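You operate a simulated robot arm through the tools that you are given. There is no shell and no other tool.

The job below is to be done with a simulated robot arm. You get a single attempt, and the scene is never put back.

## Task
Clamp the open carton, fit the divider and lower both flap holders.
Fine: slide the side against the carton, then turn the black knob to TIGHT. Use the divider on the table.

The check looks at the end state, three seconds after you hand in, the way a careful person would. Anything else that was tipped, shoved, dropped, spilled or broken makes it a failure.

## Robot
A 7-joint arm with a two-finger parallel gripper, fixed in place. Base frame: the origin is on the floor under the middle of its stand, x ahead of it, y to its left, z up; the work surface is at about z = 0.78. Lengths are in m, angles in degrees, forces in N, time in s.
With the tool pointing down near the work surface it reaches from about 0.34 to 0.86 m from the base axis. Its first joint turns from -166.0 to 166.0 degrees. Payload 3.43 kg.
The tool frame sits at the grasp point between the pads (the TCP): z along the fingers, y along the line on which they close. The tips reach 0.034 m beyond it. Largest opening 0.128 m; finger width 0.024, thickness 0.012; the body of the gripper, 0.048 by 0.13 m, starts 0.096 m behind the TCP.
Orientation is that of the tool frame in the base frame, as [roll, pitch, yaw] about the fixed x, y, z axes, in that order (R = Rz(yaw) Ry(pitch) Rx(roll)). With the fingers straight down and closing along the base's y, the tool's x points along the base's -x, its y along +y and its z along -z.

## Interface
- The arm moves only by the tool arm_command. Its argument "rows" is text: rows parted by semicolons, each of 6 numbers parted by spaces: the shift along the tool's x, y, z in m, then the turn, a rotation vector about the tool's x, y, z in degrees. In form: dx dy dz rx ry rz; .... A call has 1 to 20 rows; each row is the pose to reach, as a shift and turn from the pose commanded when the call began, along the tool's axes at that moment. "grip" is the gripper command, from -1 (shut) to 1 (fully open), values between in proportion, set as the call begins (left out, the last holds). Rows are played at 5 a second. More than 0.05 m and 8.6 degrees between two rows, or a gripper value outside its range, and nothing of the call is played. A pose out of reach is approached as far as the arm can. The call stops where the force on the tool passes 90 N (or 10 N more than at its start, if that is more) or the arm is blocked; 0.2 s more then pass. The fingers move at their own pace (about 0.153 m/s each) and stop on an object; they squeeze with about 23 N. The grip force told is the motor's: it shows also when the fingers shut on nothing. Time passes only in rows, and 0.2 s behind the last, so rows that repeat a pose let the fingers close. It gives the time, the measured TCP pose, the force on the tool (base axes), the opening and the grip force at its end, in the units of the frame above (readings bear some noise), with the torque about the TCP (base axes, N m) and any sound that the robot's microphone picked up.
- Cameras (640 x 400 px; columns grow to the right, rows downward): "scene" is fixed at [0.0514, -0.5004, 1.4493]; the picture's right is [0.96, -0.27, 0.00], its down [-0.11, -0.41, -0.90] and it looks along [0.24, 0.87, -0.43] (base axes); focal length 280 px, centre (320, 200). "wrist" rides on the gripper at [0.076, -0.011, -0.16] in the tool frame; the picture's right is [0.15, 0.99, 0.00], its down [-0.88, 0.13, -0.46] and it looks along [-0.45, 0.07, 0.89] (tool axes); focal length 234 px, centre (320, 200). There is no depth. A picture from a camera that has moved, and an enlarged one, comes with that camera's place and axes in the base frame and with its lens.
- camera(camera): a new picture of that camera. The clock stands still meanwhile.
- inspect(camera, box): a new picture of the part [left, top, right, bottom] of that camera's present view, enlarged. The clock stands still meanwhile.
- job_done(): hands the job in; it is judged then, once.

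Nothing tells you positions but the pictures and the camera data. Unless the task says otherwise, let go and move clear before handing in.

The tools are called after "Call:" as name(argument=value, ...) on one line, values as JSON. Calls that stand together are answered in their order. arm_command: Moves the arm, as the interface text tells. Its arguments: {"type":"object","properties":{"rows":{"type":"string"},"grip":{"type":"number"}},"required":["rows"]} The other tools are called the same way: camera (camera) takes a picture; inspect (camera, box) takes an enlarged picture of a part of a camera's view; job_done () hands the job in.

At the start:

```text
time: 0.0
eef_pos: [0.4773, 0.4317, 1.2846]
orientation: [180.0, 0.0, 180.0]
ft_force: [-0.3, 0.5, 0.0]
torque: [-0.01, -0.02, 0.01]
finger_gap: 0.128
grasp_force: 0.1
```

scene: 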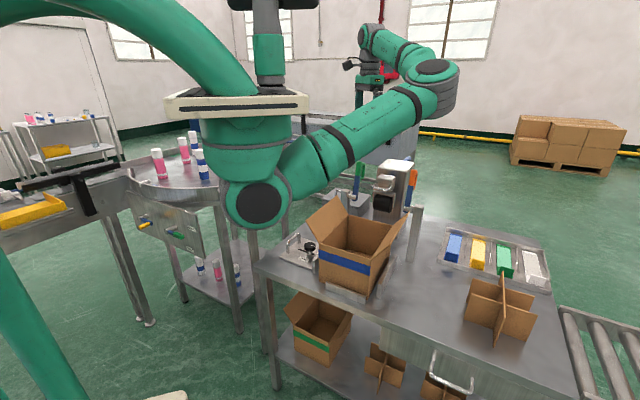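
wrist: 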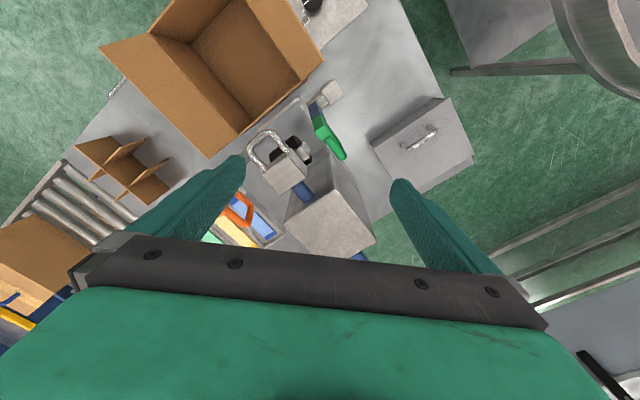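

I see an open carton on the table with a blue band, a divider on the table to the right, a black knob to the left of the carton, and some kind of machine behind it. I'll take enlarged pictures before moving.

Call:
inspect(camera="scene", box=[260, 140, 440, 310])

Call:
inspect(camera="scene", box=[400, 200, 580, 370])

Call:
inspect(camera="wrist", box=[80, 0, 480, 260])

Call:
inspect(camera="scene", box=[260, 210, 360, 290])

```text
2.35 times, centred on (350, 225) of scene
camera zoom: at [0.0514, -0.5004, 1.4493], right [0.96, -0.27, 0.0], down [-0.11, -0.41, -0.9], along [0.24, 0.87, -0.43], focal length 658 px, centre (249, 141)
```

zoom: 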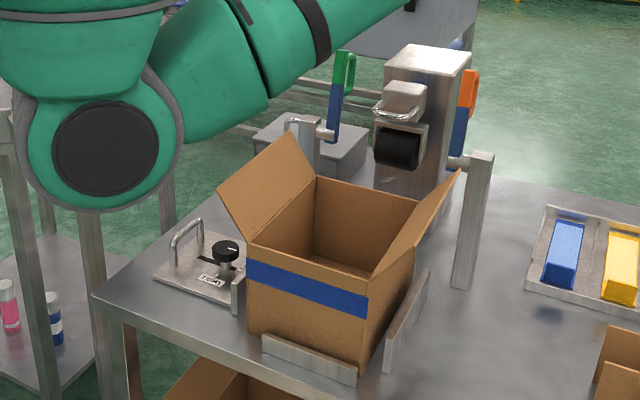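

```text
2.35 times, centred on (490, 285) of scene
camera zoom: at [0.0514, -0.5004, 1.4493], right [0.96, -0.27, 0.0], down [-0.11, -0.41, -0.9], along [0.24, 0.87, -0.43], focal length 658 px, centre (-80, 0)
```

zoom: 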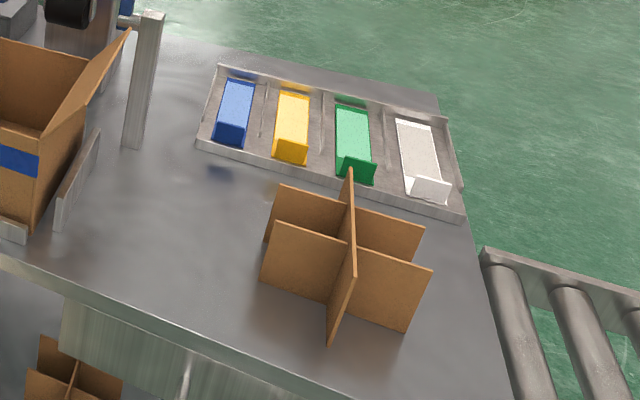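

```text
1.54 times, centred on (280, 130) of wrist
camera zoom: at [0.3995, 0.4217, 1.4439], right [-0.15, 0.99, 0.0], down [0.88, 0.13, 0.46], along [0.45, 0.07, -0.89], focal length 360 px, centre (382, 308)
```

zoom: 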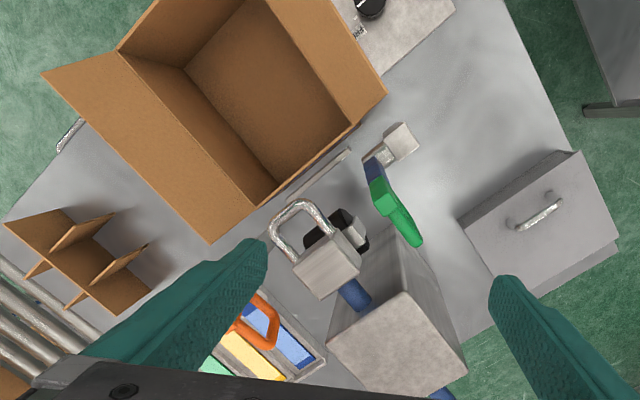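

```text
5.00 times, centred on (310, 250) of scene
camera zoom: at [0.0514, -0.5004, 1.4493], right [0.96, -0.27, 0.0], down [-0.11, -0.41, -0.9], along [0.24, 0.87, -0.43], focal length 1397 px, centre (370, -50)
```

zoom: 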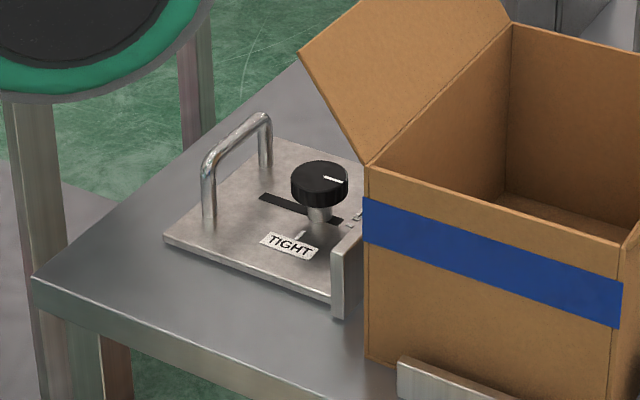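

The station is turned about 45° to the base: a sliding side plate with handle, black knob and "TIGHT" label is on the carton's left, and two raised levers (green and orange handles) sit behind the carton. I'll move the wrist camera, high and clear, to get a better view from above.

Call:
arm_command(rows="0.02 -0.04 0 0 0 0; 0.04 -0.08 0 0 0 0; 0.06 -0.12 0 0 0 0; 0.08 -0.16 0 0 0 0; 0.09 -0.2 0 0 0 0; 0.09 -0.2 0 0 0 0", grip=1)

Call:
camera(camera="wrist")

Call:
camera(camera="scene")

```text
time: 1.4
eef_pos: [0.3848, 0.232, 1.2857]
orientation: [179.9, 0.1, -180.0]
ft_force: [-0.3, -0.6, 1.0]
torque: [-0.02, 0.02, 0.01]
finger_gap: 0.1281
grasp_force: 0.0
```

```text
taken
camera wrist: at [0.3084, 0.2214, 1.4451], right [-0.15, 0.99, 0.0], down [0.88, 0.13, 0.46], along [0.45, 0.07, -0.89], focal length 234 px, centre (320, 200)
```

wrist: 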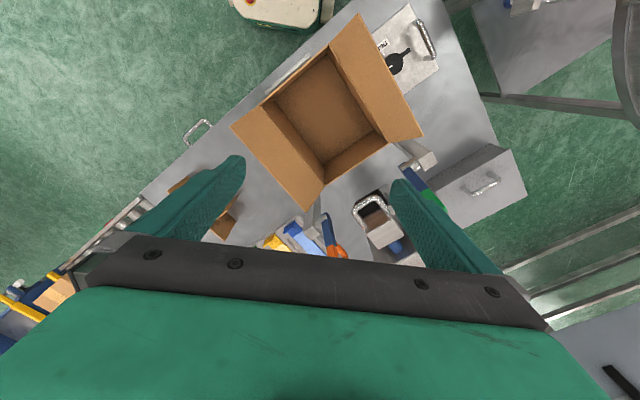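

```text
taken
```

scene: 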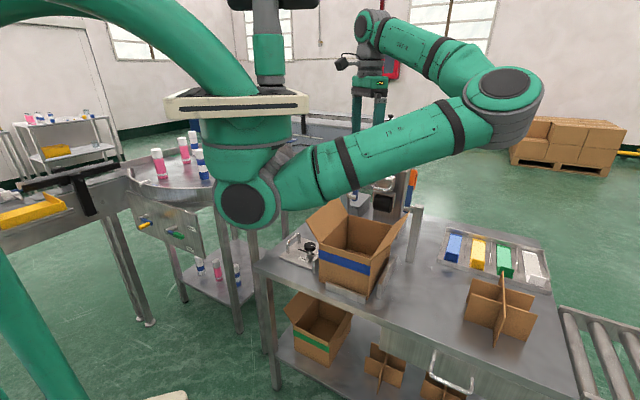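

The arm hangs from an overhead stand, and this view shows the carton, the two levers, and the clamp plate well. I'll enlarge the parts to measure them.

Call:
inspect(camera="wrist", box=[220, 0, 460, 150])

Call:
inspect(camera="wrist", box=[240, 130, 440, 265])

Call:
inspect(camera="scene", box=[280, 160, 440, 300])

Call:
inspect(camera="wrist", box=[340, 0, 460, 75])

```text
2.67 times, centred on (340, 75) of wrist
camera zoom: at [0.3084, 0.2214, 1.4451], right [-0.15, 0.99, 0.0], down [0.88, 0.13, 0.46], along [0.45, 0.07, -0.89], focal length 624 px, centre (267, 533)
```

zoom: 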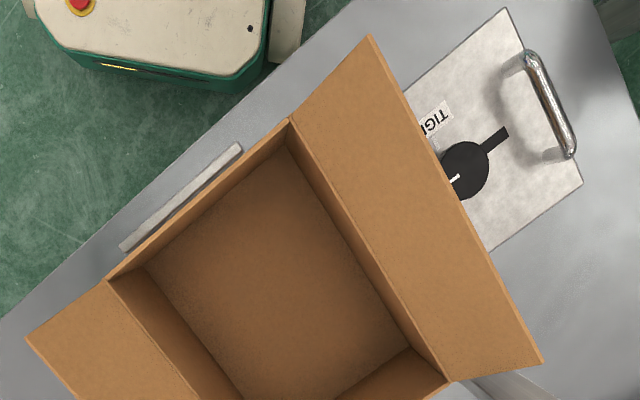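

```text
2.96 times, centred on (340, 198) of wrist
camera zoom: at [0.3084, 0.2214, 1.4451], right [-0.15, 0.99, 0.0], down [0.88, 0.13, 0.46], along [0.45, 0.07, -0.89], focal length 694 px, centre (261, 207)
```

zoom: 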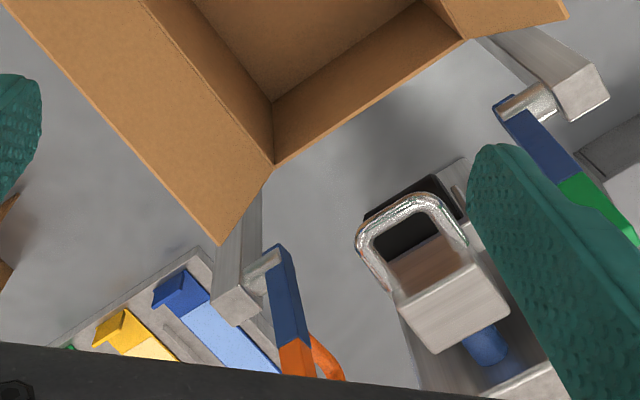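

```text
2.86 times, centred on (360, 230) of scene
camera zoom: at [0.0514, -0.5004, 1.4493], right [0.96, -0.27, 0.0], down [-0.11, -0.41, -0.9], along [0.24, 0.87, -0.43], focal length 798 px, centre (206, 114)
```

zoom: 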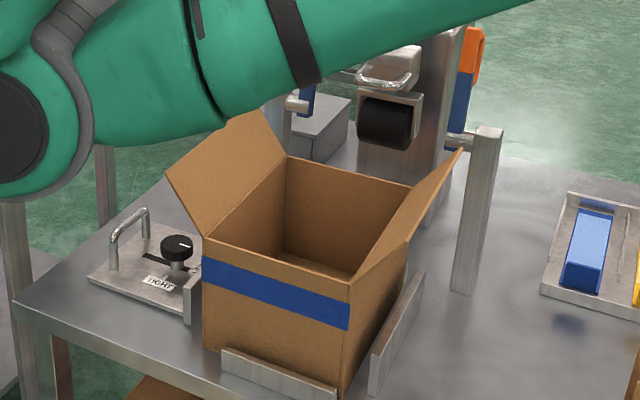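

```text
5.33 times, centred on (400, 38) of wrist
camera zoom: at [0.3084, 0.2214, 1.4451], right [-0.15, 0.99, 0.0], down [0.88, 0.13, 0.46], along [0.45, 0.07, -0.89], focal length 1249 px, centre (-107, 1067)
```

zoom: 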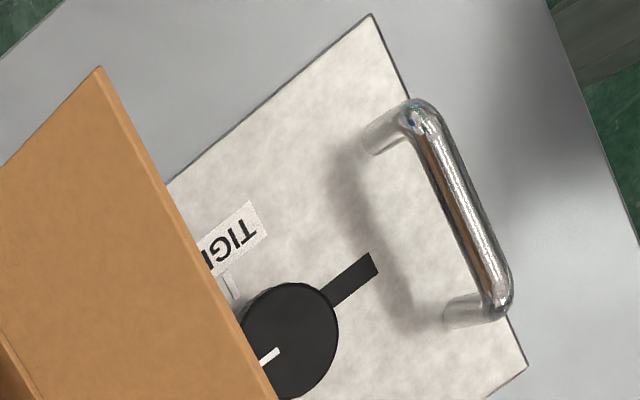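

I've worked out the layout: the station's slide axis runs along about (0.71, -0.71) and its depth axis along about (0.71, 0.71). The plate handle is near (0.20, 0.42) and the knob near (0.255, 0.37). Next I'll turn the gripper to this frame and hover high over the plate for a closer look.

Call:
arm_command(rows="0.031 0.032 0 0 0 -7.5; 0.062 0.064 0 0 0 -15; 0.093 0.096 0 0 0 -22.5; 0.124 0.128 0 0 0 -30; 0.155 0.16 0 0 0 -37.5; 0.184 0.192 0 0 0 -45; 0.184 0.192 0 0 0 -45")

Call:
camera(camera="wrist")

Call:
camera(camera="scene")

```text
time: 3.0
eef_pos: [0.2028, 0.4251, 1.2844]
orientation: [-180.0, 0.2, -134.8]
ft_force: [0.1, -0.5, -0.4]
torque: [0.0, -0.02, 0.03]
finger_gap: 0.1281
grasp_force: 0.1
```

```text
taken
camera wrist: at [0.1564, 0.3649, 1.4429], right [-0.8, 0.59, 0.0], down [0.53, 0.72, 0.46], along [0.27, 0.37, -0.89], focal length 234 px, centre (320, 200)
```

wrist: 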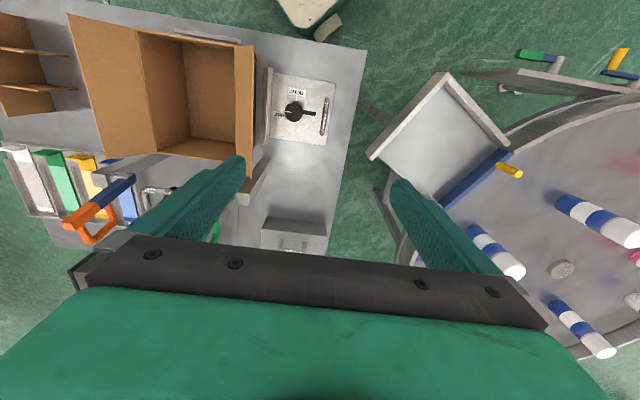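

```text
taken
```

scene: 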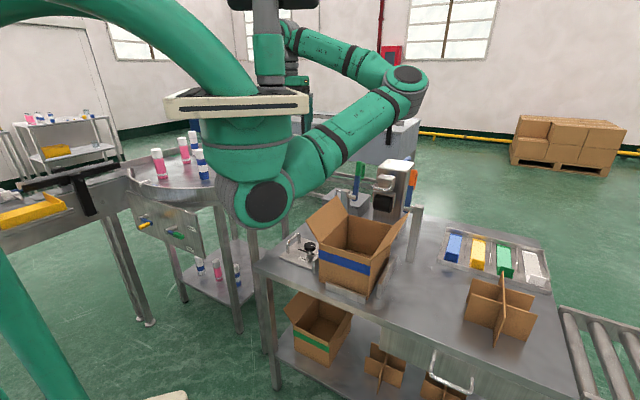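

Call:
inspect(camera="wrist", box=[240, 50, 360, 160])

Call:
inspect(camera="wrist", box=[0, 0, 260, 250])

Call:
inspect(camera="scene", box=[330, 150, 430, 230])

```text
3.64 times, centred on (300, 105) of wrist
camera zoom: at [0.1564, 0.3649, 1.4429], right [-0.8, 0.59, 0.0], down [0.53, 0.72, 0.46], along [0.27, 0.37, -0.89], focal length 852 px, centre (393, 546)
```

zoom: 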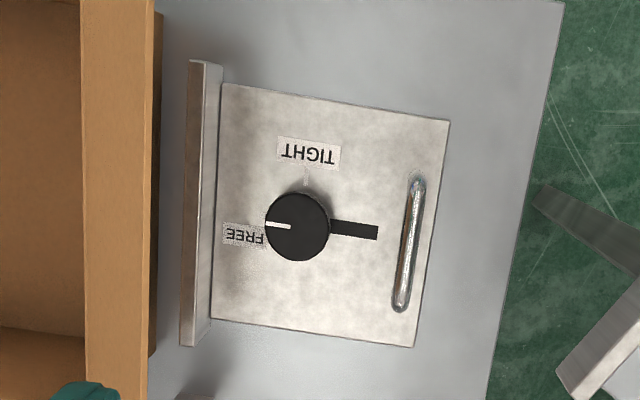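

```text
1.60 times, centred on (130, 125) of wrist
camera zoom: at [0.1564, 0.3649, 1.4429], right [-0.8, 0.59, 0.0], down [0.53, 0.72, 0.46], along [0.27, 0.37, -0.89], focal length 375 px, centre (624, 320)
```

zoom: 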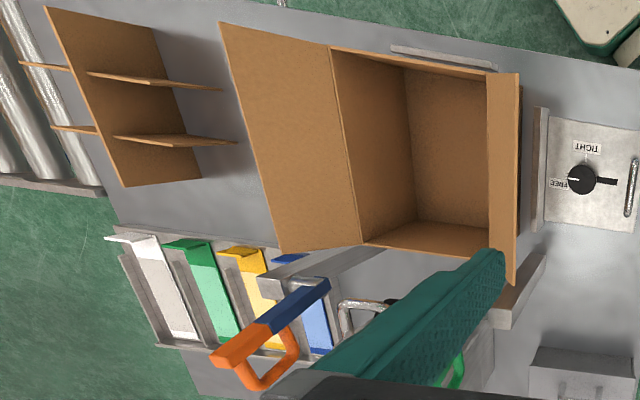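

```text
5.00 times, centred on (380, 190) of scene
camera zoom: at [0.0514, -0.5004, 1.4493], right [0.96, -0.27, 0.0], down [-0.11, -0.41, -0.9], along [0.24, 0.87, -0.43], focal length 1397 px, centre (20, 250)
```

zoom: 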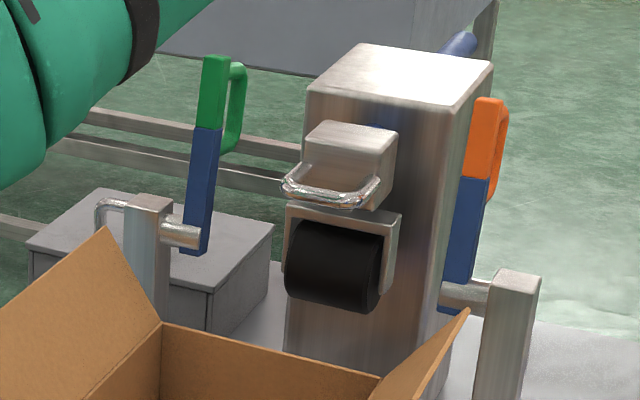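

The close view shows the knob's white mark at FREE, and TIGHT is a quarter turn clockwise from above. The side plate has a gap of about 3 cm to the carton. I'll push from outside the bar handle with shut fingers, so first I turn the tool and come down to the left of the handle.

Call:
arm_command(rows="0 0.004 0.0196 0 0 7.5; 0 0.008 0.0392 0 0 15; 0 0.012 0.0588 0 0 22.5; 0 0.016 0.0784 0 0 30; 0 0.02 0.098 0 0 37.5; 0 0.024 0.1176 0 0 45; 0 0.028 0.1372 0 0 52.5; 0 0.032 0.1568 0 0 60; 0 0.036 0.1764 0 0 67.5; -0.001 0.04 0.196 0 0 75; -0.001 0.044 0.2156 0 0 82.5; -0.001 0.048 0.235 0 0 90; -0.001 0.048 0.235 0 0 90", grip=-1)

Call:
camera(camera="wrist")

Call:
camera(camera="scene")

```text
time: 5.8
eef_pos: [0.1694, 0.4581, 1.0481]
orientation: [-180.0, 0.0, 135.1]
ft_force: [-0.3, 0.9, 0.0]
torque: [-0.01, 0.01, 0.0]
finger_gap: 0.0
grasp_force: 22.6
```

```text
taken
camera wrist: at [0.1066, 0.5046, 1.2077], right [0.6, 0.8, 0.0], down [0.71, -0.53, 0.46], along [0.37, -0.27, -0.89], focal length 234 px, centre (320, 200)
```

wrist: 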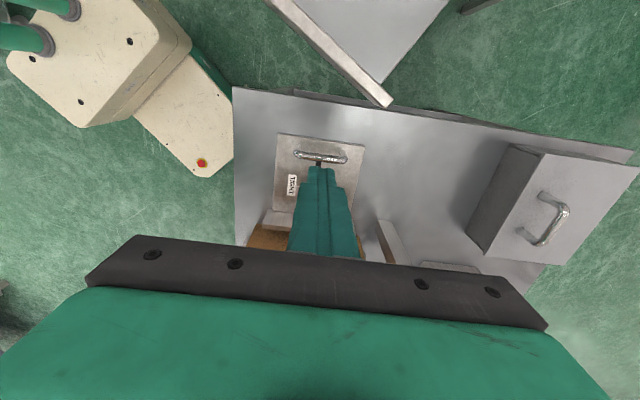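

```text
taken
```

scene: 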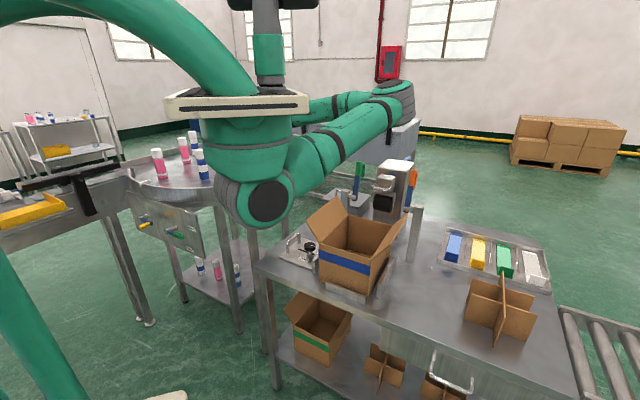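

The shut fingers are directly behind the bar handle, about 3.5 cm outside it. I'll lower the fingers to bar height next to it.

Call:
arm_command(rows="0 0 0.04 0 0 0; 0 0 0.08 0 0 0; 0 0 0.12 0 0 0; 0 0 0.155 0 0 0; 0 0 0.18 0 0 0; 0 0 0.2 0 0 0; 0 0 0.2 0 0 0")

Call:
camera(camera="wrist")

Call:
inspect(camera="scene", box=[240, 190, 380, 290])

```text
time: 7.4
eef_pos: [0.1703, 0.4572, 0.8513]
orientation: [-179.9, 0.1, 135.0]
ft_force: [0.1, -0.3, 0.5]
torque: [0.01, 0.02, -0.01]
finger_gap: 0.0001
grasp_force: 22.9
```

```text
taken
camera wrist: at [0.1075, 0.5043, 1.0098], right [0.6, 0.8, 0.0], down [0.71, -0.53, 0.46], along [0.37, -0.27, -0.89], focal length 234 px, centre (320, 200)
```

wrist: 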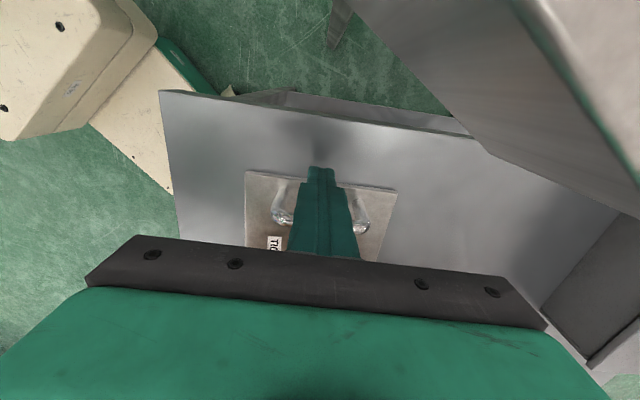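

```text
4.00 times, centred on (310, 240) of scene
camera zoom: at [0.0514, -0.5004, 1.4493], right [0.96, -0.27, 0.0], down [-0.11, -0.41, -0.9], along [0.24, 0.87, -0.43], focal length 1118 px, centre (360, 40)
```

zoom: 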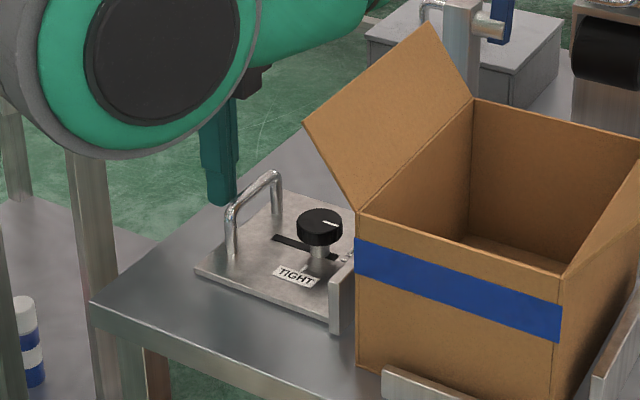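

The fingertips stand just outside the bar handle at its height. I'll push along the slide direction in small steps and watch the force.

Call:
arm_command(rows="-0.008 0 0 0 0 0; -0.016 0 0 0 0 0; -0.022 0 0 0 0 0; -0.028 0 0 0 0 0; -0.034 0 0 0 0 0")

Call:
inspect(camera="scene", box=[240, 190, 380, 290])

```text
time: 8.6
eef_pos: [0.1938, 0.4344, 0.8502]
orientation: [-180.0, 0.2, 135.0]
ft_force: [0.5, 0.6, -0.5]
torque: [-0.01, 0.01, -0.03]
finger_gap: 0.0
grasp_force: 23.5
```

```text
4.00 times, centred on (310, 240) of scene
camera zoom: at [0.0514, -0.5004, 1.4493], right [0.96, -0.27, 0.0], down [-0.11, -0.41, -0.9], along [0.24, 0.87, -0.43], focal length 1118 px, centre (360, 40)
```

zoom: 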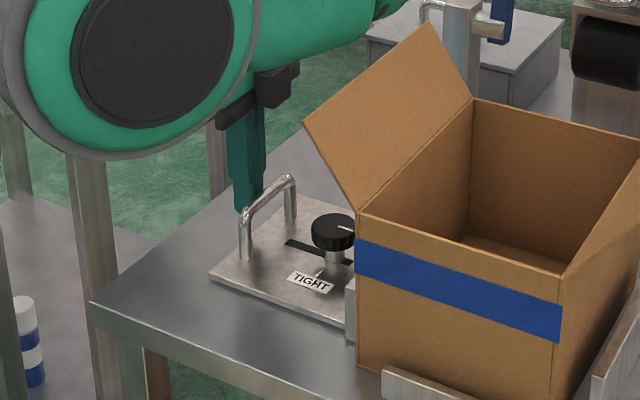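

The plate slides freely, and the knob rides along with it. I'll keep pushing in small steps until the upright meets the carton.

Call:
arm_command(rows="-0.004 0 0 0 0 0; -0.008 0 0 0 0 0; -0.012 0 0 0 0 0; -0.012 0 0 0 0 0")

Call:
inspect(camera="scene", box=[270, 200, 390, 300])

```text
time: 9.6
eef_pos: [0.2022, 0.425, 0.8492]
orientation: [180.0, 0.1, 135.0]
ft_force: [1.0, 0.0, 0.2]
torque: [-0.01, 0.01, -0.01]
finger_gap: 0.0
grasp_force: 23.2
```

```text
4.00 times, centred on (330, 250) of scene
camera zoom: at [0.0514, -0.5004, 1.4493], right [0.96, -0.27, 0.0], down [-0.11, -0.41, -0.9], along [0.24, 0.87, -0.43], focal length 1118 px, centre (280, 0)
```

zoom: 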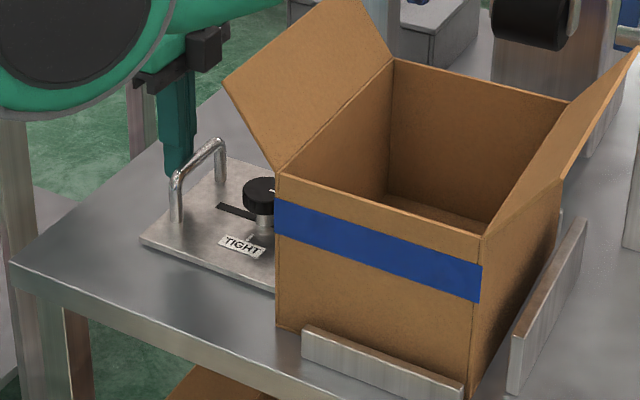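

No resistance yet, and the upright is now passing behind the carton's front edge. I'll continue in finer steps.

Call:
arm_command(rows="-0.003 0 0 0 0 0; -0.006 0 0 0 0 0; -0.009 0 0 0 0 0; -0.009 0 0 0 0 0")

Call:
inspect(camera="scene", box=[270, 200, 390, 300])

Call:
camera(camera="wrist")

```text
time: 10.6
eef_pos: [0.2098, 0.4205, 0.8498]
orientation: [179.8, -0.1, 135.1]
ft_force: [-0.9, 2.2, 0.9]
torque: [0.04, 0.04, 0.02]
finger_gap: 0.0
grasp_force: 22.6
```

```text
4.00 times, centred on (330, 250) of scene
camera zoom: at [0.0514, -0.5004, 1.4493], right [0.96, -0.27, 0.0], down [-0.11, -0.41, -0.9], along [0.24, 0.87, -0.43], focal length 1118 px, centre (280, 0)
```

zoom: 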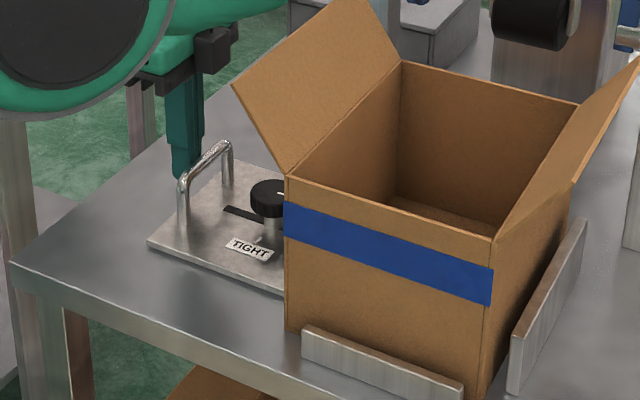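

```text
taken
camera wrist: at [0.1461, 0.4665, 1.0086], right [0.6, 0.8, 0.0], down [0.71, -0.53, 0.46], along [0.37, -0.27, -0.89], focal length 234 px, centre (320, 200)
```

wrist: 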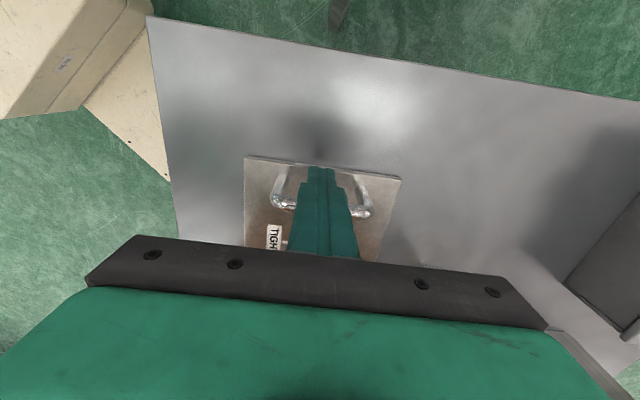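

The upright is now touching and the carton has begun to slide toward the right-hand fence, at about 2–3 N. I'll continue gently until the carton seats against the fence.

Call:
arm_command(rows="-0.002 0 0 0 0 0; -0.004 0 0 0 0 0; -0.006 0 0 0 0 0; -0.006 0 0 0 0 0")

Call:
inspect(camera="scene", box=[270, 200, 390, 300])

```text
time: 11.6
eef_pos: [0.2127, 0.4152, 0.8494]
orientation: [-180.0, 0.1, 135.0]
ft_force: [-1.3, 0.7, 0.4]
torque: [0.01, 0.01, 0.03]
finger_gap: 0.0
grasp_force: 23.0
```

```text
4.00 times, centred on (330, 250) of scene
camera zoom: at [0.0514, -0.5004, 1.4493], right [0.96, -0.27, 0.0], down [-0.11, -0.41, -0.9], along [0.24, 0.87, -0.43], focal length 1118 px, centre (280, 0)
```

zoom: 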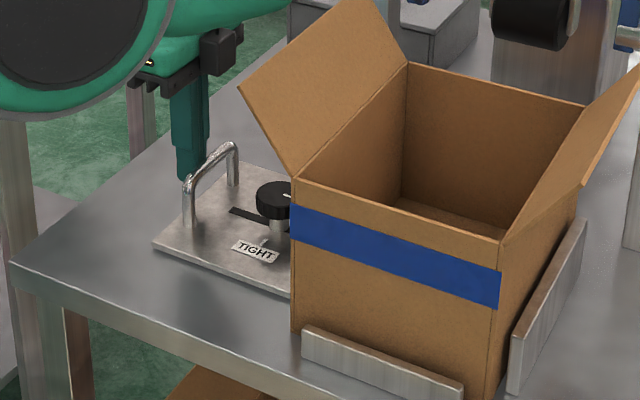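

The carton is still sliding and close to the fence now. I'll take a few more small steps and watch for the force to rise.

Call:
arm_command(rows="-0.0015 0 0 0 0 0; -0.003 0 0 0 0 0; -0.0045 0 0 0 0 0; -0.0045 0 0 0 0 0")

Call:
inspect(camera="scene", box=[270, 200, 390, 300])

```text
time: 12.6
eef_pos: [0.2162, 0.4127, 0.8498]
orientation: [-180.0, 0.1, 135.0]
ft_force: [-1.4, 1.2, -0.1]
torque: [0.02, -0.03, 0.01]
finger_gap: 0.0
grasp_force: 23.6
```

```text
4.00 times, centred on (330, 250) of scene
camera zoom: at [0.0514, -0.5004, 1.4493], right [0.96, -0.27, 0.0], down [-0.11, -0.41, -0.9], along [0.24, 0.87, -0.43], focal length 1118 px, centre (280, 0)
```

zoom: 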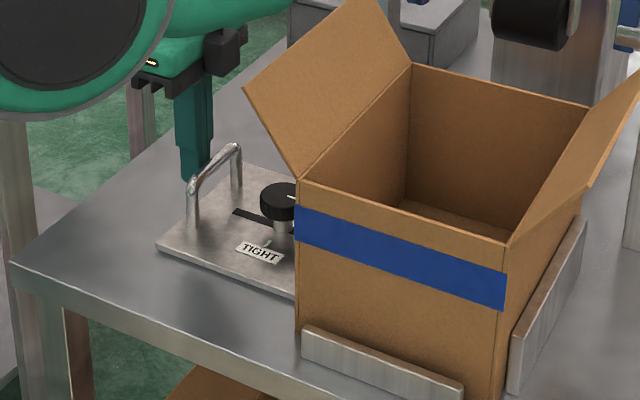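

Call:
arm_command(rows="-0.0015 0 0 0 0 0; -0.003 0 0 0 0 0; -0.0045 0 0 0 0 0; -0.0045 0 0 0 0 0")

Call:
inspect(camera="scene", box=[270, 200, 390, 300])

```text
time: 13.6
eef_pos: [0.2175, 0.4118, 0.8522]
orientation: [179.9, -0.3, 135.1]
ft_force: [-23.2, 31.9, 0.4]
torque: [0.33, 0.33, 0.05]
finger_gap: 0.0
grasp_force: 23.4
```

```text
4.00 times, centred on (330, 250) of scene
camera zoom: at [0.0514, -0.5004, 1.4493], right [0.96, -0.27, 0.0], down [-0.11, -0.41, -0.9], along [0.24, 0.87, -0.43], focal length 1118 px, centre (280, 0)
```

zoom: 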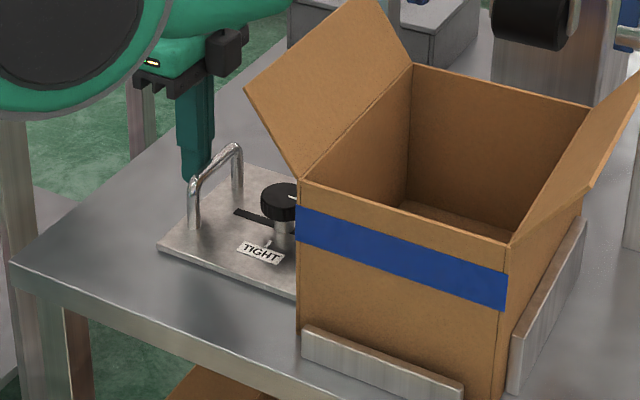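

The force has jumped to about 39 N, so the carton is now seated between the side and the fence. I'll back off, rise clear, and look at the plate and knob.

Call:
arm_command(rows="0.006 0 0 0 0 0; 0.015 0 0 0 0 0; 0.025 0 0 0 0 0; 0.03 0 -0.04 0 0 0; 0.03 0 -0.085 0 0 0; 0.03 0 -0.13 0 0 0; 0.03 0 -0.17 0 0 0; 0.03 0 -0.17 0 0 0")

Call:
camera(camera="wrist")

Call:
inspect(camera="scene", box=[260, 190, 400, 300])

```text
time: 15.4
eef_pos: [0.1968, 0.4304, 1.02]
orientation: [-180.0, 0.0, 135.0]
ft_force: [0.3, -0.6, 0.2]
torque: [-0.01, -0.01, 0.0]
finger_gap: 0.0002
grasp_force: 22.8
```

```text
taken
camera wrist: at [0.1338, 0.4772, 1.1792], right [0.6, 0.8, 0.0], down [0.71, -0.53, 0.46], along [0.37, -0.27, -0.89], focal length 234 px, centre (320, 200)
```

wrist: 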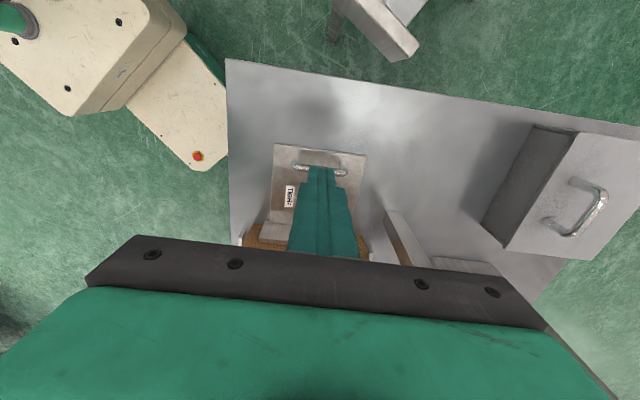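

```text
3.64 times, centred on (330, 245) of scene
camera zoom: at [0.0514, -0.5004, 1.4493], right [0.96, -0.27, 0.0], down [-0.11, -0.41, -0.9], along [0.24, 0.87, -0.43], focal length 1016 px, centre (284, 36)
```

zoom: 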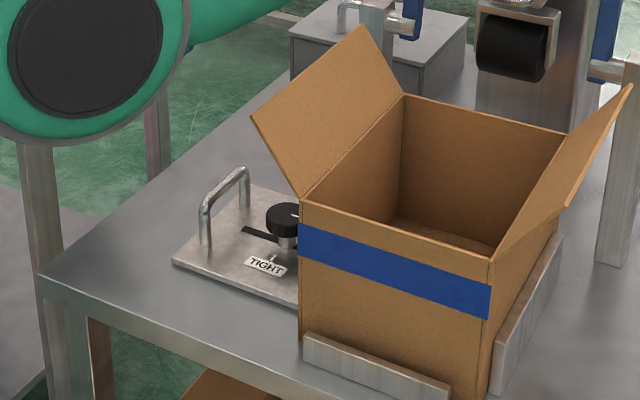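

The side stays against the carton and the carton is against the fence. The knob is now partly below the carton's tilted flap, so I'll grip it with the hand tilted 25° away from the flap and turn about the vertical. First I set the yaw with the fingers part-open.

Call:
arm_command(rows="0 0 -0.02 0 0 0; -0.014 -0.005 -0.04 0 0 -7.5; -0.028 -0.01 -0.04 0 0 -15; -0.042 -0.015 -0.04 0 0 -22.5; -0.056 -0.02 -0.04 0 0 -30; -0.07 -0.026 -0.04 0 0 -37.5; -0.083 -0.031 -0.04 0 0 -45; -0.083 -0.031 -0.04 0 0 -45", grip=0.2)

Call:
arm_command(rows="0 0 0.02 0 -6 0; 0 0 0.04 0 -12.5 0; 0 0 0.06 0 -19 0; 0 0 0.08 0 -25 0; 0 0 0.08 0 -25 0")

Call:
camera(camera="wrist")

Call:
camera(camera="scene")

```text
time: 17.2
eef_pos: [0.2341, 0.3499, 1.0604]
orientation: [-180.0, 0.1, -179.9]
ft_force: [0.0, 0.4, 1.0]
torque: [0.01, -0.01, -0.01]
finger_gap: 0.0766
grasp_force: 0.0
```

```text
time: 18.4
eef_pos: [0.2362, 0.3497, 0.9782]
orientation: [-180.0, 25.0, 179.7]
ft_force: [-0.6, -0.7, -0.2]
torque: [0.01, -0.09, 0.0]
finger_gap: 0.0767
grasp_force: 0.0
```

```text
taken
camera wrist: at [0.0981, 0.3393, 1.0906], right [-0.13, 0.99, -0.06], down [0.6, 0.13, 0.79], along [0.79, 0.06, -0.61], focal length 234 px, centre (320, 200)
```

wrist: 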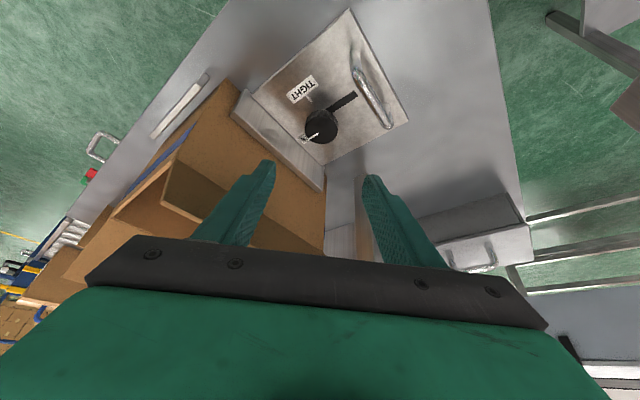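

```text
taken
```

scene: 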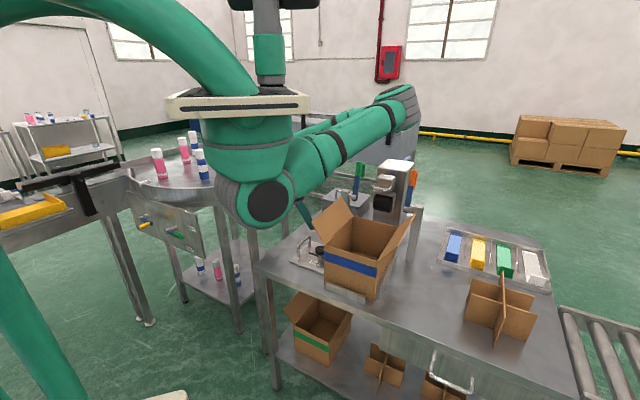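

The tilted hand sees the knob between the fingers. I'll enlarge it to find its exact place.

Call:
inspect(camera="wrist", box=[230, 0, 430, 200])

Call:
inspect(camera="scene", box=[270, 180, 390, 290])

```text
2.00 times, centred on (330, 100) of wrist
camera zoom: at [0.0981, 0.3393, 1.0906], right [-0.13, 0.99, -0.06], down [0.6, 0.13, 0.79], along [0.79, 0.06, -0.61], focal length 468 px, centre (300, 400)
```

zoom: 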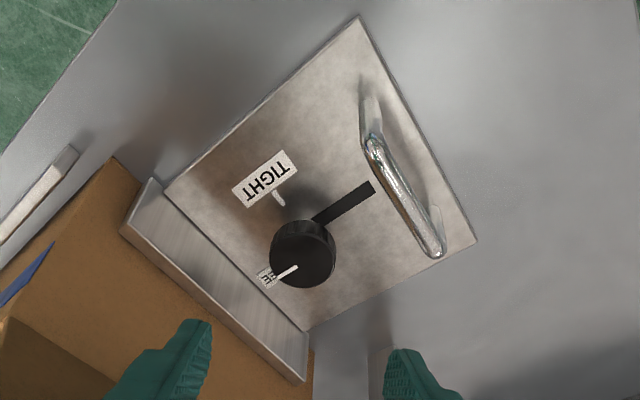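

```text
3.64 times, centred on (330, 235) of scene
camera zoom: at [0.0514, -0.5004, 1.4493], right [0.96, -0.27, 0.0], down [-0.11, -0.41, -0.9], along [0.24, 0.87, -0.43], focal length 1016 px, centre (284, 73)
```

zoom: 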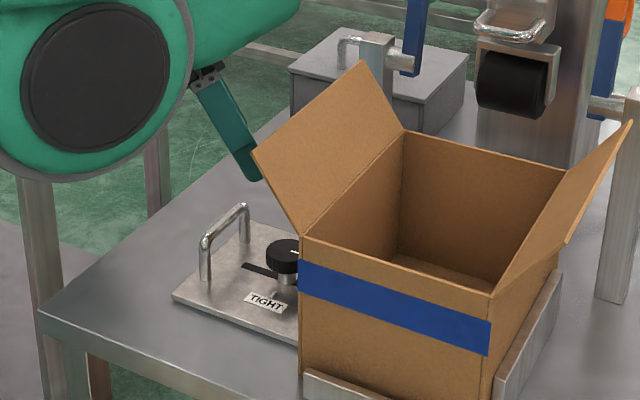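

The knob sits at about (0.284, 0.351) with its top near z = 0.822. I'll come in along the tilted tool axis and stop just short of it to check the alignment.

Call:
arm_command(rows="0.02 0.0013 0.025 0 0 0; 0.0266 0.0013 0.06 0 0 0; 0.0266 0.0013 0.09 0 0 0; 0.0266 0.0013 0.115 0 0 0; 0.0266 0.0013 0.115 0 0 0")

Call:
camera(camera="wrist")

Call:
inspect(camera="scene", box=[270, 180, 390, 290])

```text
time: 19.6
eef_pos: [0.2597, 0.3515, 0.8634]
orientation: [179.9, 25.1, -180.0]
ft_force: [-0.5, -0.3, 1.0]
torque: [0.0, 0.03, 0.01]
finger_gap: 0.0767
grasp_force: 0.1
```

```text
taken
camera wrist: at [0.1217, 0.3422, 0.9745], right [-0.13, 0.99, -0.06], down [0.6, 0.13, 0.79], along [0.79, 0.07, -0.62], focal length 234 px, centre (320, 200)
```

wrist: 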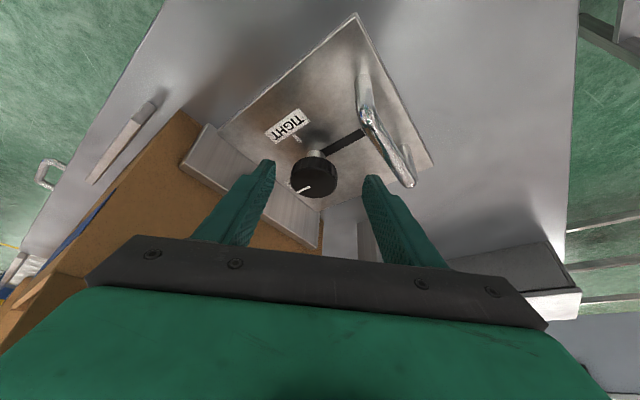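

```text
3.64 times, centred on (330, 235) of scene
camera zoom: at [0.0514, -0.5004, 1.4493], right [0.96, -0.27, 0.0], down [-0.11, -0.41, -0.9], along [0.24, 0.87, -0.43], focal length 1016 px, centre (284, 73)
```

zoom: 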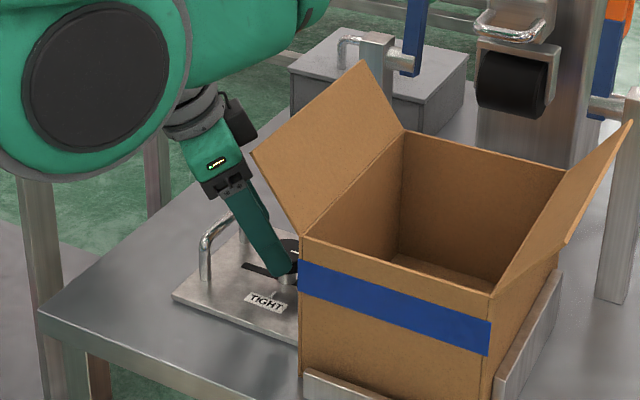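

The knob is centred between the fingers to within about 2 mm. I'll advance the last 3 cm and then close on it.

Call:
arm_command(rows="0 -0.002 0.012 0 0 0; 0 -0.002 0.022 0 0 0; 0 -0.002 0.031 0 0 0; 0 -0.002 0.031 0 0 0")

Call:
inspect(camera="wrist", box=[220, 100, 420, 260])

Call:
inspect(camera="scene", box=[270, 200, 370, 280])

```text
time: 20.6
eef_pos: [0.2738, 0.3487, 0.8366]
orientation: [180.0, 25.0, 179.9]
ft_force: [0.2, 0.5, 0.2]
torque: [-0.02, 0.02, 0.01]
finger_gap: 0.0767
grasp_force: 0.1
```

```text
2.50 times, centred on (320, 180) of wrist
camera zoom: at [0.1356, 0.3389, 0.9476], right [-0.13, 0.99, -0.06], down [0.6, 0.13, 0.79], along [0.79, 0.07, -0.62], focal length 585 px, centre (320, 250)
```

zoom: 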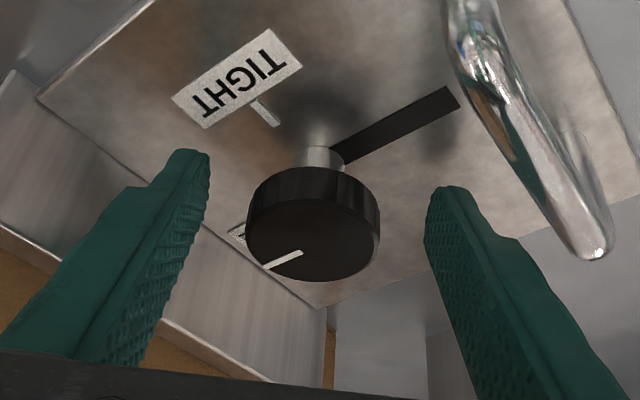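

```text
5.00 times, centred on (320, 240) of scene
camera zoom: at [0.0514, -0.5004, 1.4493], right [0.96, -0.27, 0.0], down [-0.11, -0.41, -0.9], along [0.24, 0.87, -0.43], focal length 1397 px, centre (320, 0)
```

zoom: 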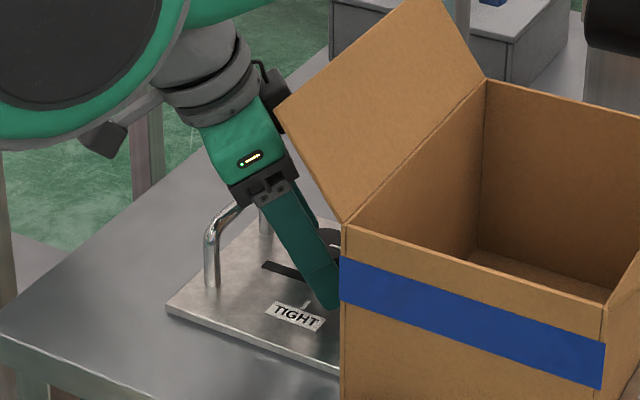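

The fingers straddle the knob evenly. I'll drop another 3 mm and close.

Call:
arm_command(rows="0.0013 0.0005 0.0027 0 0 0; 0.0013 0.0005 0.0027 0 0 0")

Call:
arm_command(rows="0 0 0 0 0 0; 0 0 0 0 0 0; 0 0 0 0 0 0; 0 0 0 0 0 0", grip=-1)

Call:
inspect(camera="wrist", box=[220, 100, 420, 260])

```text
time: 21.2
eef_pos: [0.2729, 0.3503, 0.8331]
orientation: [-180.0, 25.1, -180.0]
ft_force: [-0.2, 0.2, -0.3]
torque: [-0.02, 0.01, 0.02]
finger_gap: 0.0768
grasp_force: 0.0
```

```text
time: 22.2
eef_pos: [0.2712, 0.3498, 0.8324]
orientation: [-179.9, 25.0, -179.8]
ft_force: [-9.6, -10.8, -2.1]
torque: [-0.17, 0.17, -0.18]
finger_gap: 0.0437
grasp_force: 45.1
```

```text
2.50 times, centred on (320, 180) of wrist
camera zoom: at [0.1347, 0.3387, 0.9447], right [-0.13, 0.99, -0.06], down [0.61, 0.13, 0.78], along [0.78, 0.07, -0.62], focal length 585 px, centre (320, 250)
```

zoom: 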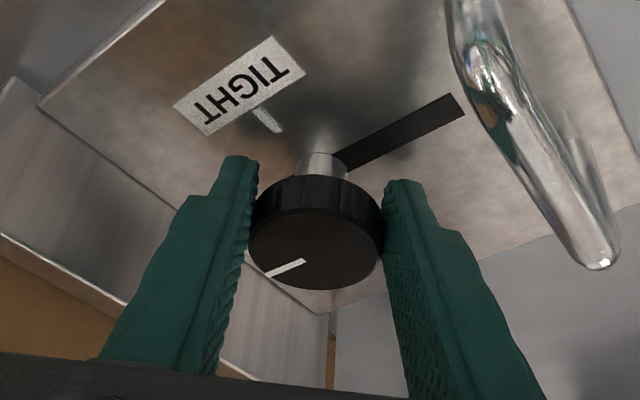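

The knob is gripped (gap 43.7 mm), with a small sideways load that could have nudged the loose plate. I'll press the gripped knob gently toward the carton so that the side is firmly against it before turning.

Call:
arm_command(rows="-0.00095 -0.00105 0.00045 0 0 0; -0.0019 -0.0021 0.0009 0 0 0; -0.0019 -0.0021 0.0009 0 0 0")

Call:
inspect(camera="wrist", box=[120, 100, 420, 260])

```text
time: 23.0
eef_pos: [0.2733, 0.3469, 0.8325]
orientation: [179.8, 25.0, -179.9]
ft_force: [-22.1, 5.6, -4.9]
torque: [0.05, 0.25, 0.09]
finger_gap: 0.0435
grasp_force: 45.1
```

```text
2.13 times, centred on (270, 180) of wrist
camera zoom: at [0.1358, 0.337, 0.9449], right [-0.14, 0.99, -0.06], down [0.61, 0.13, 0.78], along [0.78, 0.07, -0.62], focal length 500 px, centre (427, 243)
```

zoom: 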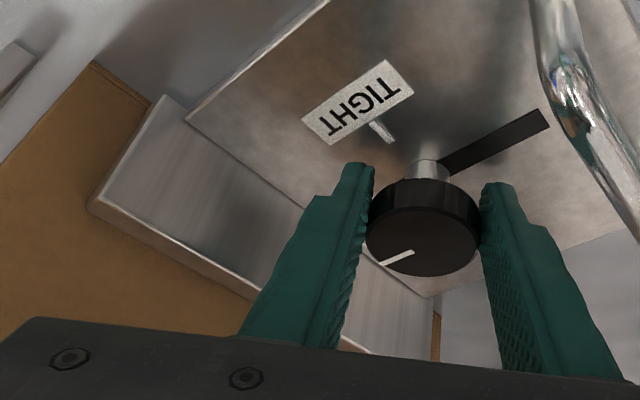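

The side is pressing the carton at about 20 N. I'll now turn the knob clockwise about its vertical axis, doing the first half and then checking.

Call:
arm_command(rows="-0.0001 0.0013 0 3.17 0 6.80; -0.0003 0.0026 0.0001 6.34 0 13.59; -0.0007 0.0038 0.0003 9.51 0 20.39; -0.0012 0.005 0.0006 12.68 0 27.19; -0.0019 0.0061 0.0009 15.85 0 33.99; -0.0027 0.0071 0.0012 19.02 0 40.78; -0.0027 0.0071 0.0012 19.02 0 40.78")

Call:
camera(camera="wrist")

Call:
camera(camera="scene")

```text
time: 24.6
eef_pos: [0.2791, 0.3576, 0.833]
orientation: [179.6, 24.9, 134.7]
ft_force: [9.5, 40.6, -13.3]
torque: [-0.08, 0.38, 0.45]
finger_gap: 0.0428
grasp_force: 44.8
```

```text
taken
camera wrist: at [0.1731, 0.4462, 0.9451], right [0.61, 0.79, -0.06], down [0.52, -0.34, 0.79], along [0.6, -0.51, -0.62], focal length 234 px, centre (320, 200)
```

wrist: 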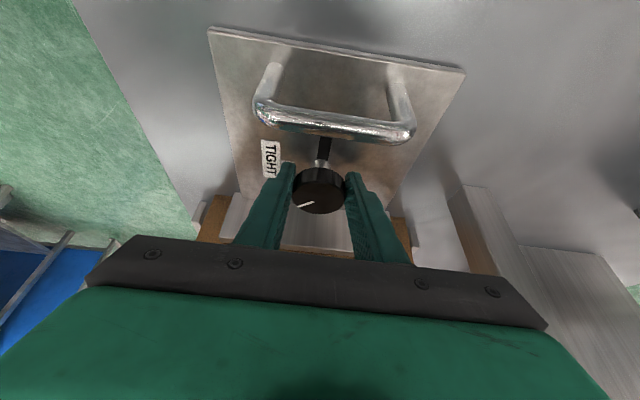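

```text
taken
```

scene: 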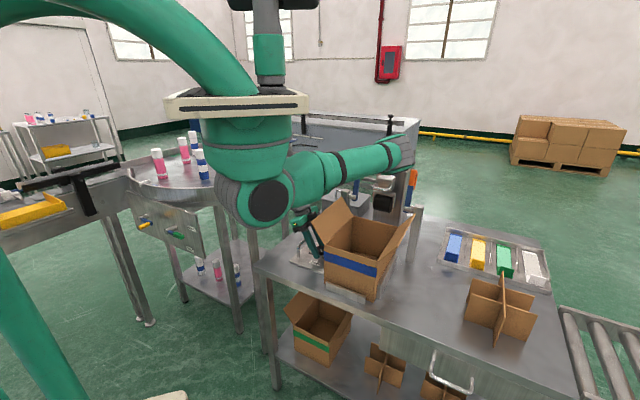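

The knob turned 45° with the gripper, but a sideways load has built up because my turning axis was a few mm off. I'll shift to relieve that and check before the second half.

Call:
arm_command(rows="0 0.002 0 0 0 0; 0 0.0042 0 0 0 0; 0 0.0042 0 0 0 0")

Call:
inspect(camera="wrist", box=[200, 100, 440, 260])

```text
time: 25.4
eef_pos: [0.2789, 0.3575, 0.8338]
orientation: [-179.9, 24.9, 135.1]
ft_force: [-12.0, 18.0, 17.4]
torque: [0.33, 0.02, 0.04]
finger_gap: 0.043
grasp_force: 44.8
```

```text
2.50 times, centred on (320, 180) of wrist
camera zoom: at [0.1736, 0.4466, 0.9451], right [0.6, 0.79, -0.06], down [0.52, -0.33, 0.79], along [0.6, -0.51, -0.62], focal length 585 px, centre (320, 250)
```

zoom: 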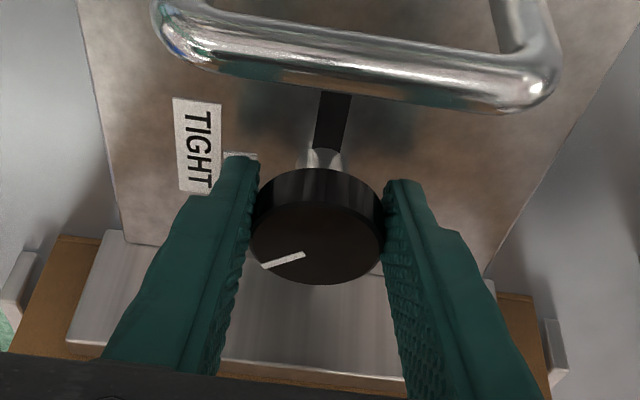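

The side load is nearly gone and the mark is swinging toward TIGHT. I'll continue with the corrected axis.

Call:
arm_command(rows="-0.0001 0.0023 0.0001 3.17 0 6.80; -0.0005 0.0045 0.0003 6.34 0 13.59; -0.0012 0.0067 0.0006 9.51 0 20.39; -0.0012 0.0067 0.0006 9.51 0 20.39")

Call:
inspect(camera="wrist", box=[200, 100, 440, 260])

```text
time: 26.4
eef_pos: [0.2837, 0.3599, 0.8327]
orientation: [-179.8, 25.2, 112.6]
ft_force: [-32.4, -4.9, 20.5]
torque: [-0.14, 0.72, -0.45]
finger_gap: 0.0426
grasp_force: 44.6
```

```text
2.50 times, centred on (320, 180) of wrist
camera zoom: at [0.2201, 0.483, 0.9448], right [0.86, 0.5, -0.07], down [0.35, -0.51, 0.79], along [0.36, -0.7, -0.61], focal length 585 px, centre (320, 250)
```

zoom: 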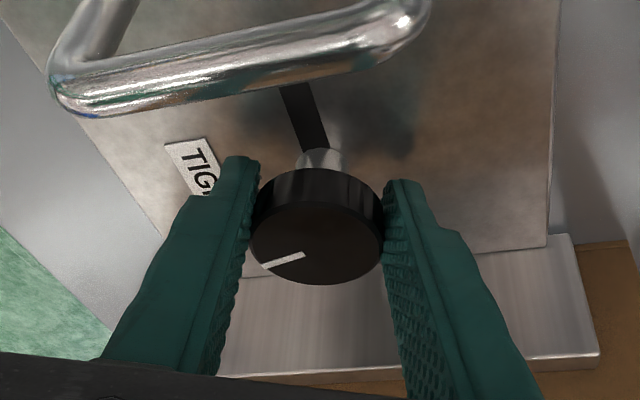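

The load has swung the other way, so the true offset is in between. I'll correct and finish the last 22° of the turn.

Call:
arm_command(rows="0 -0.002 0 0 0 0; 0 -0.0026 0 3.17 0 6.80; -0.0003 -0.001 0.0002 6.34 0 13.59; -0.0008 0.0006 0.0004 9.51 0 20.39; -0.0008 0.0006 0.0004 9.51 0 20.39")

Call:
inspect(camera="wrist", box=[200, 100, 440, 260])

Call:
inspect(camera="scene", box=[260, 190, 400, 290])

```text
time: 27.6
eef_pos: [0.2876, 0.3593, 0.8317]
orientation: [179.7, 25.3, 89.8]
ft_force: [7.9, -14.8, 0.3]
torque: [0.25, 0.91, 0.06]
finger_gap: 0.0436
grasp_force: 44.4
```

```text
2.50 times, centred on (320, 180) of wrist
camera zoom: at [0.2752, 0.4976, 0.9437], right [0.99, 0.13, -0.06], down [0.13, -0.6, 0.79], along [0.07, -0.79, -0.61], focal length 585 px, centre (320, 250)
```

zoom: 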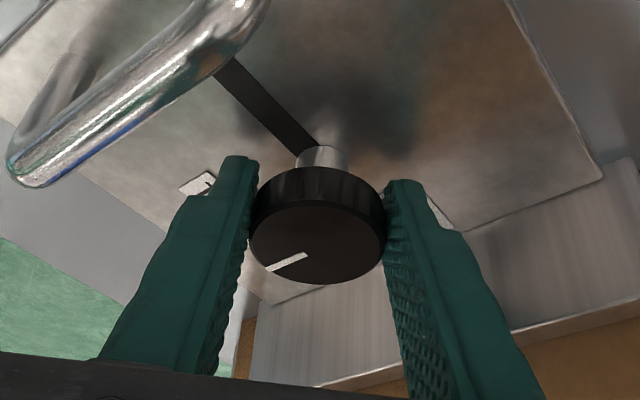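

```text
4.00 times, centred on (330, 240) of scene
camera zoom: at [0.0514, -0.5004, 1.4493], right [0.96, -0.27, 0.0], down [-0.11, -0.41, -0.9], along [0.24, 0.87, -0.43], focal length 1118 px, centre (280, 40)
```

zoom: 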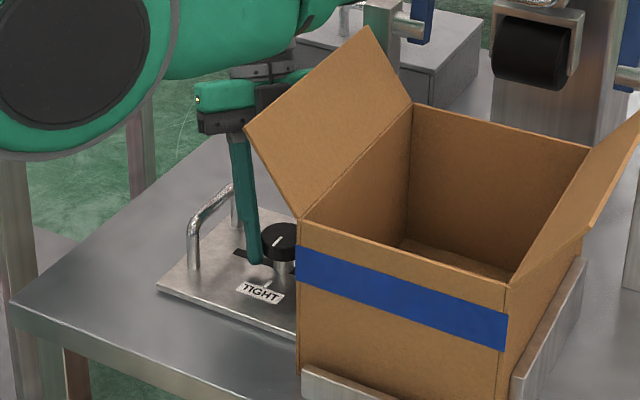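

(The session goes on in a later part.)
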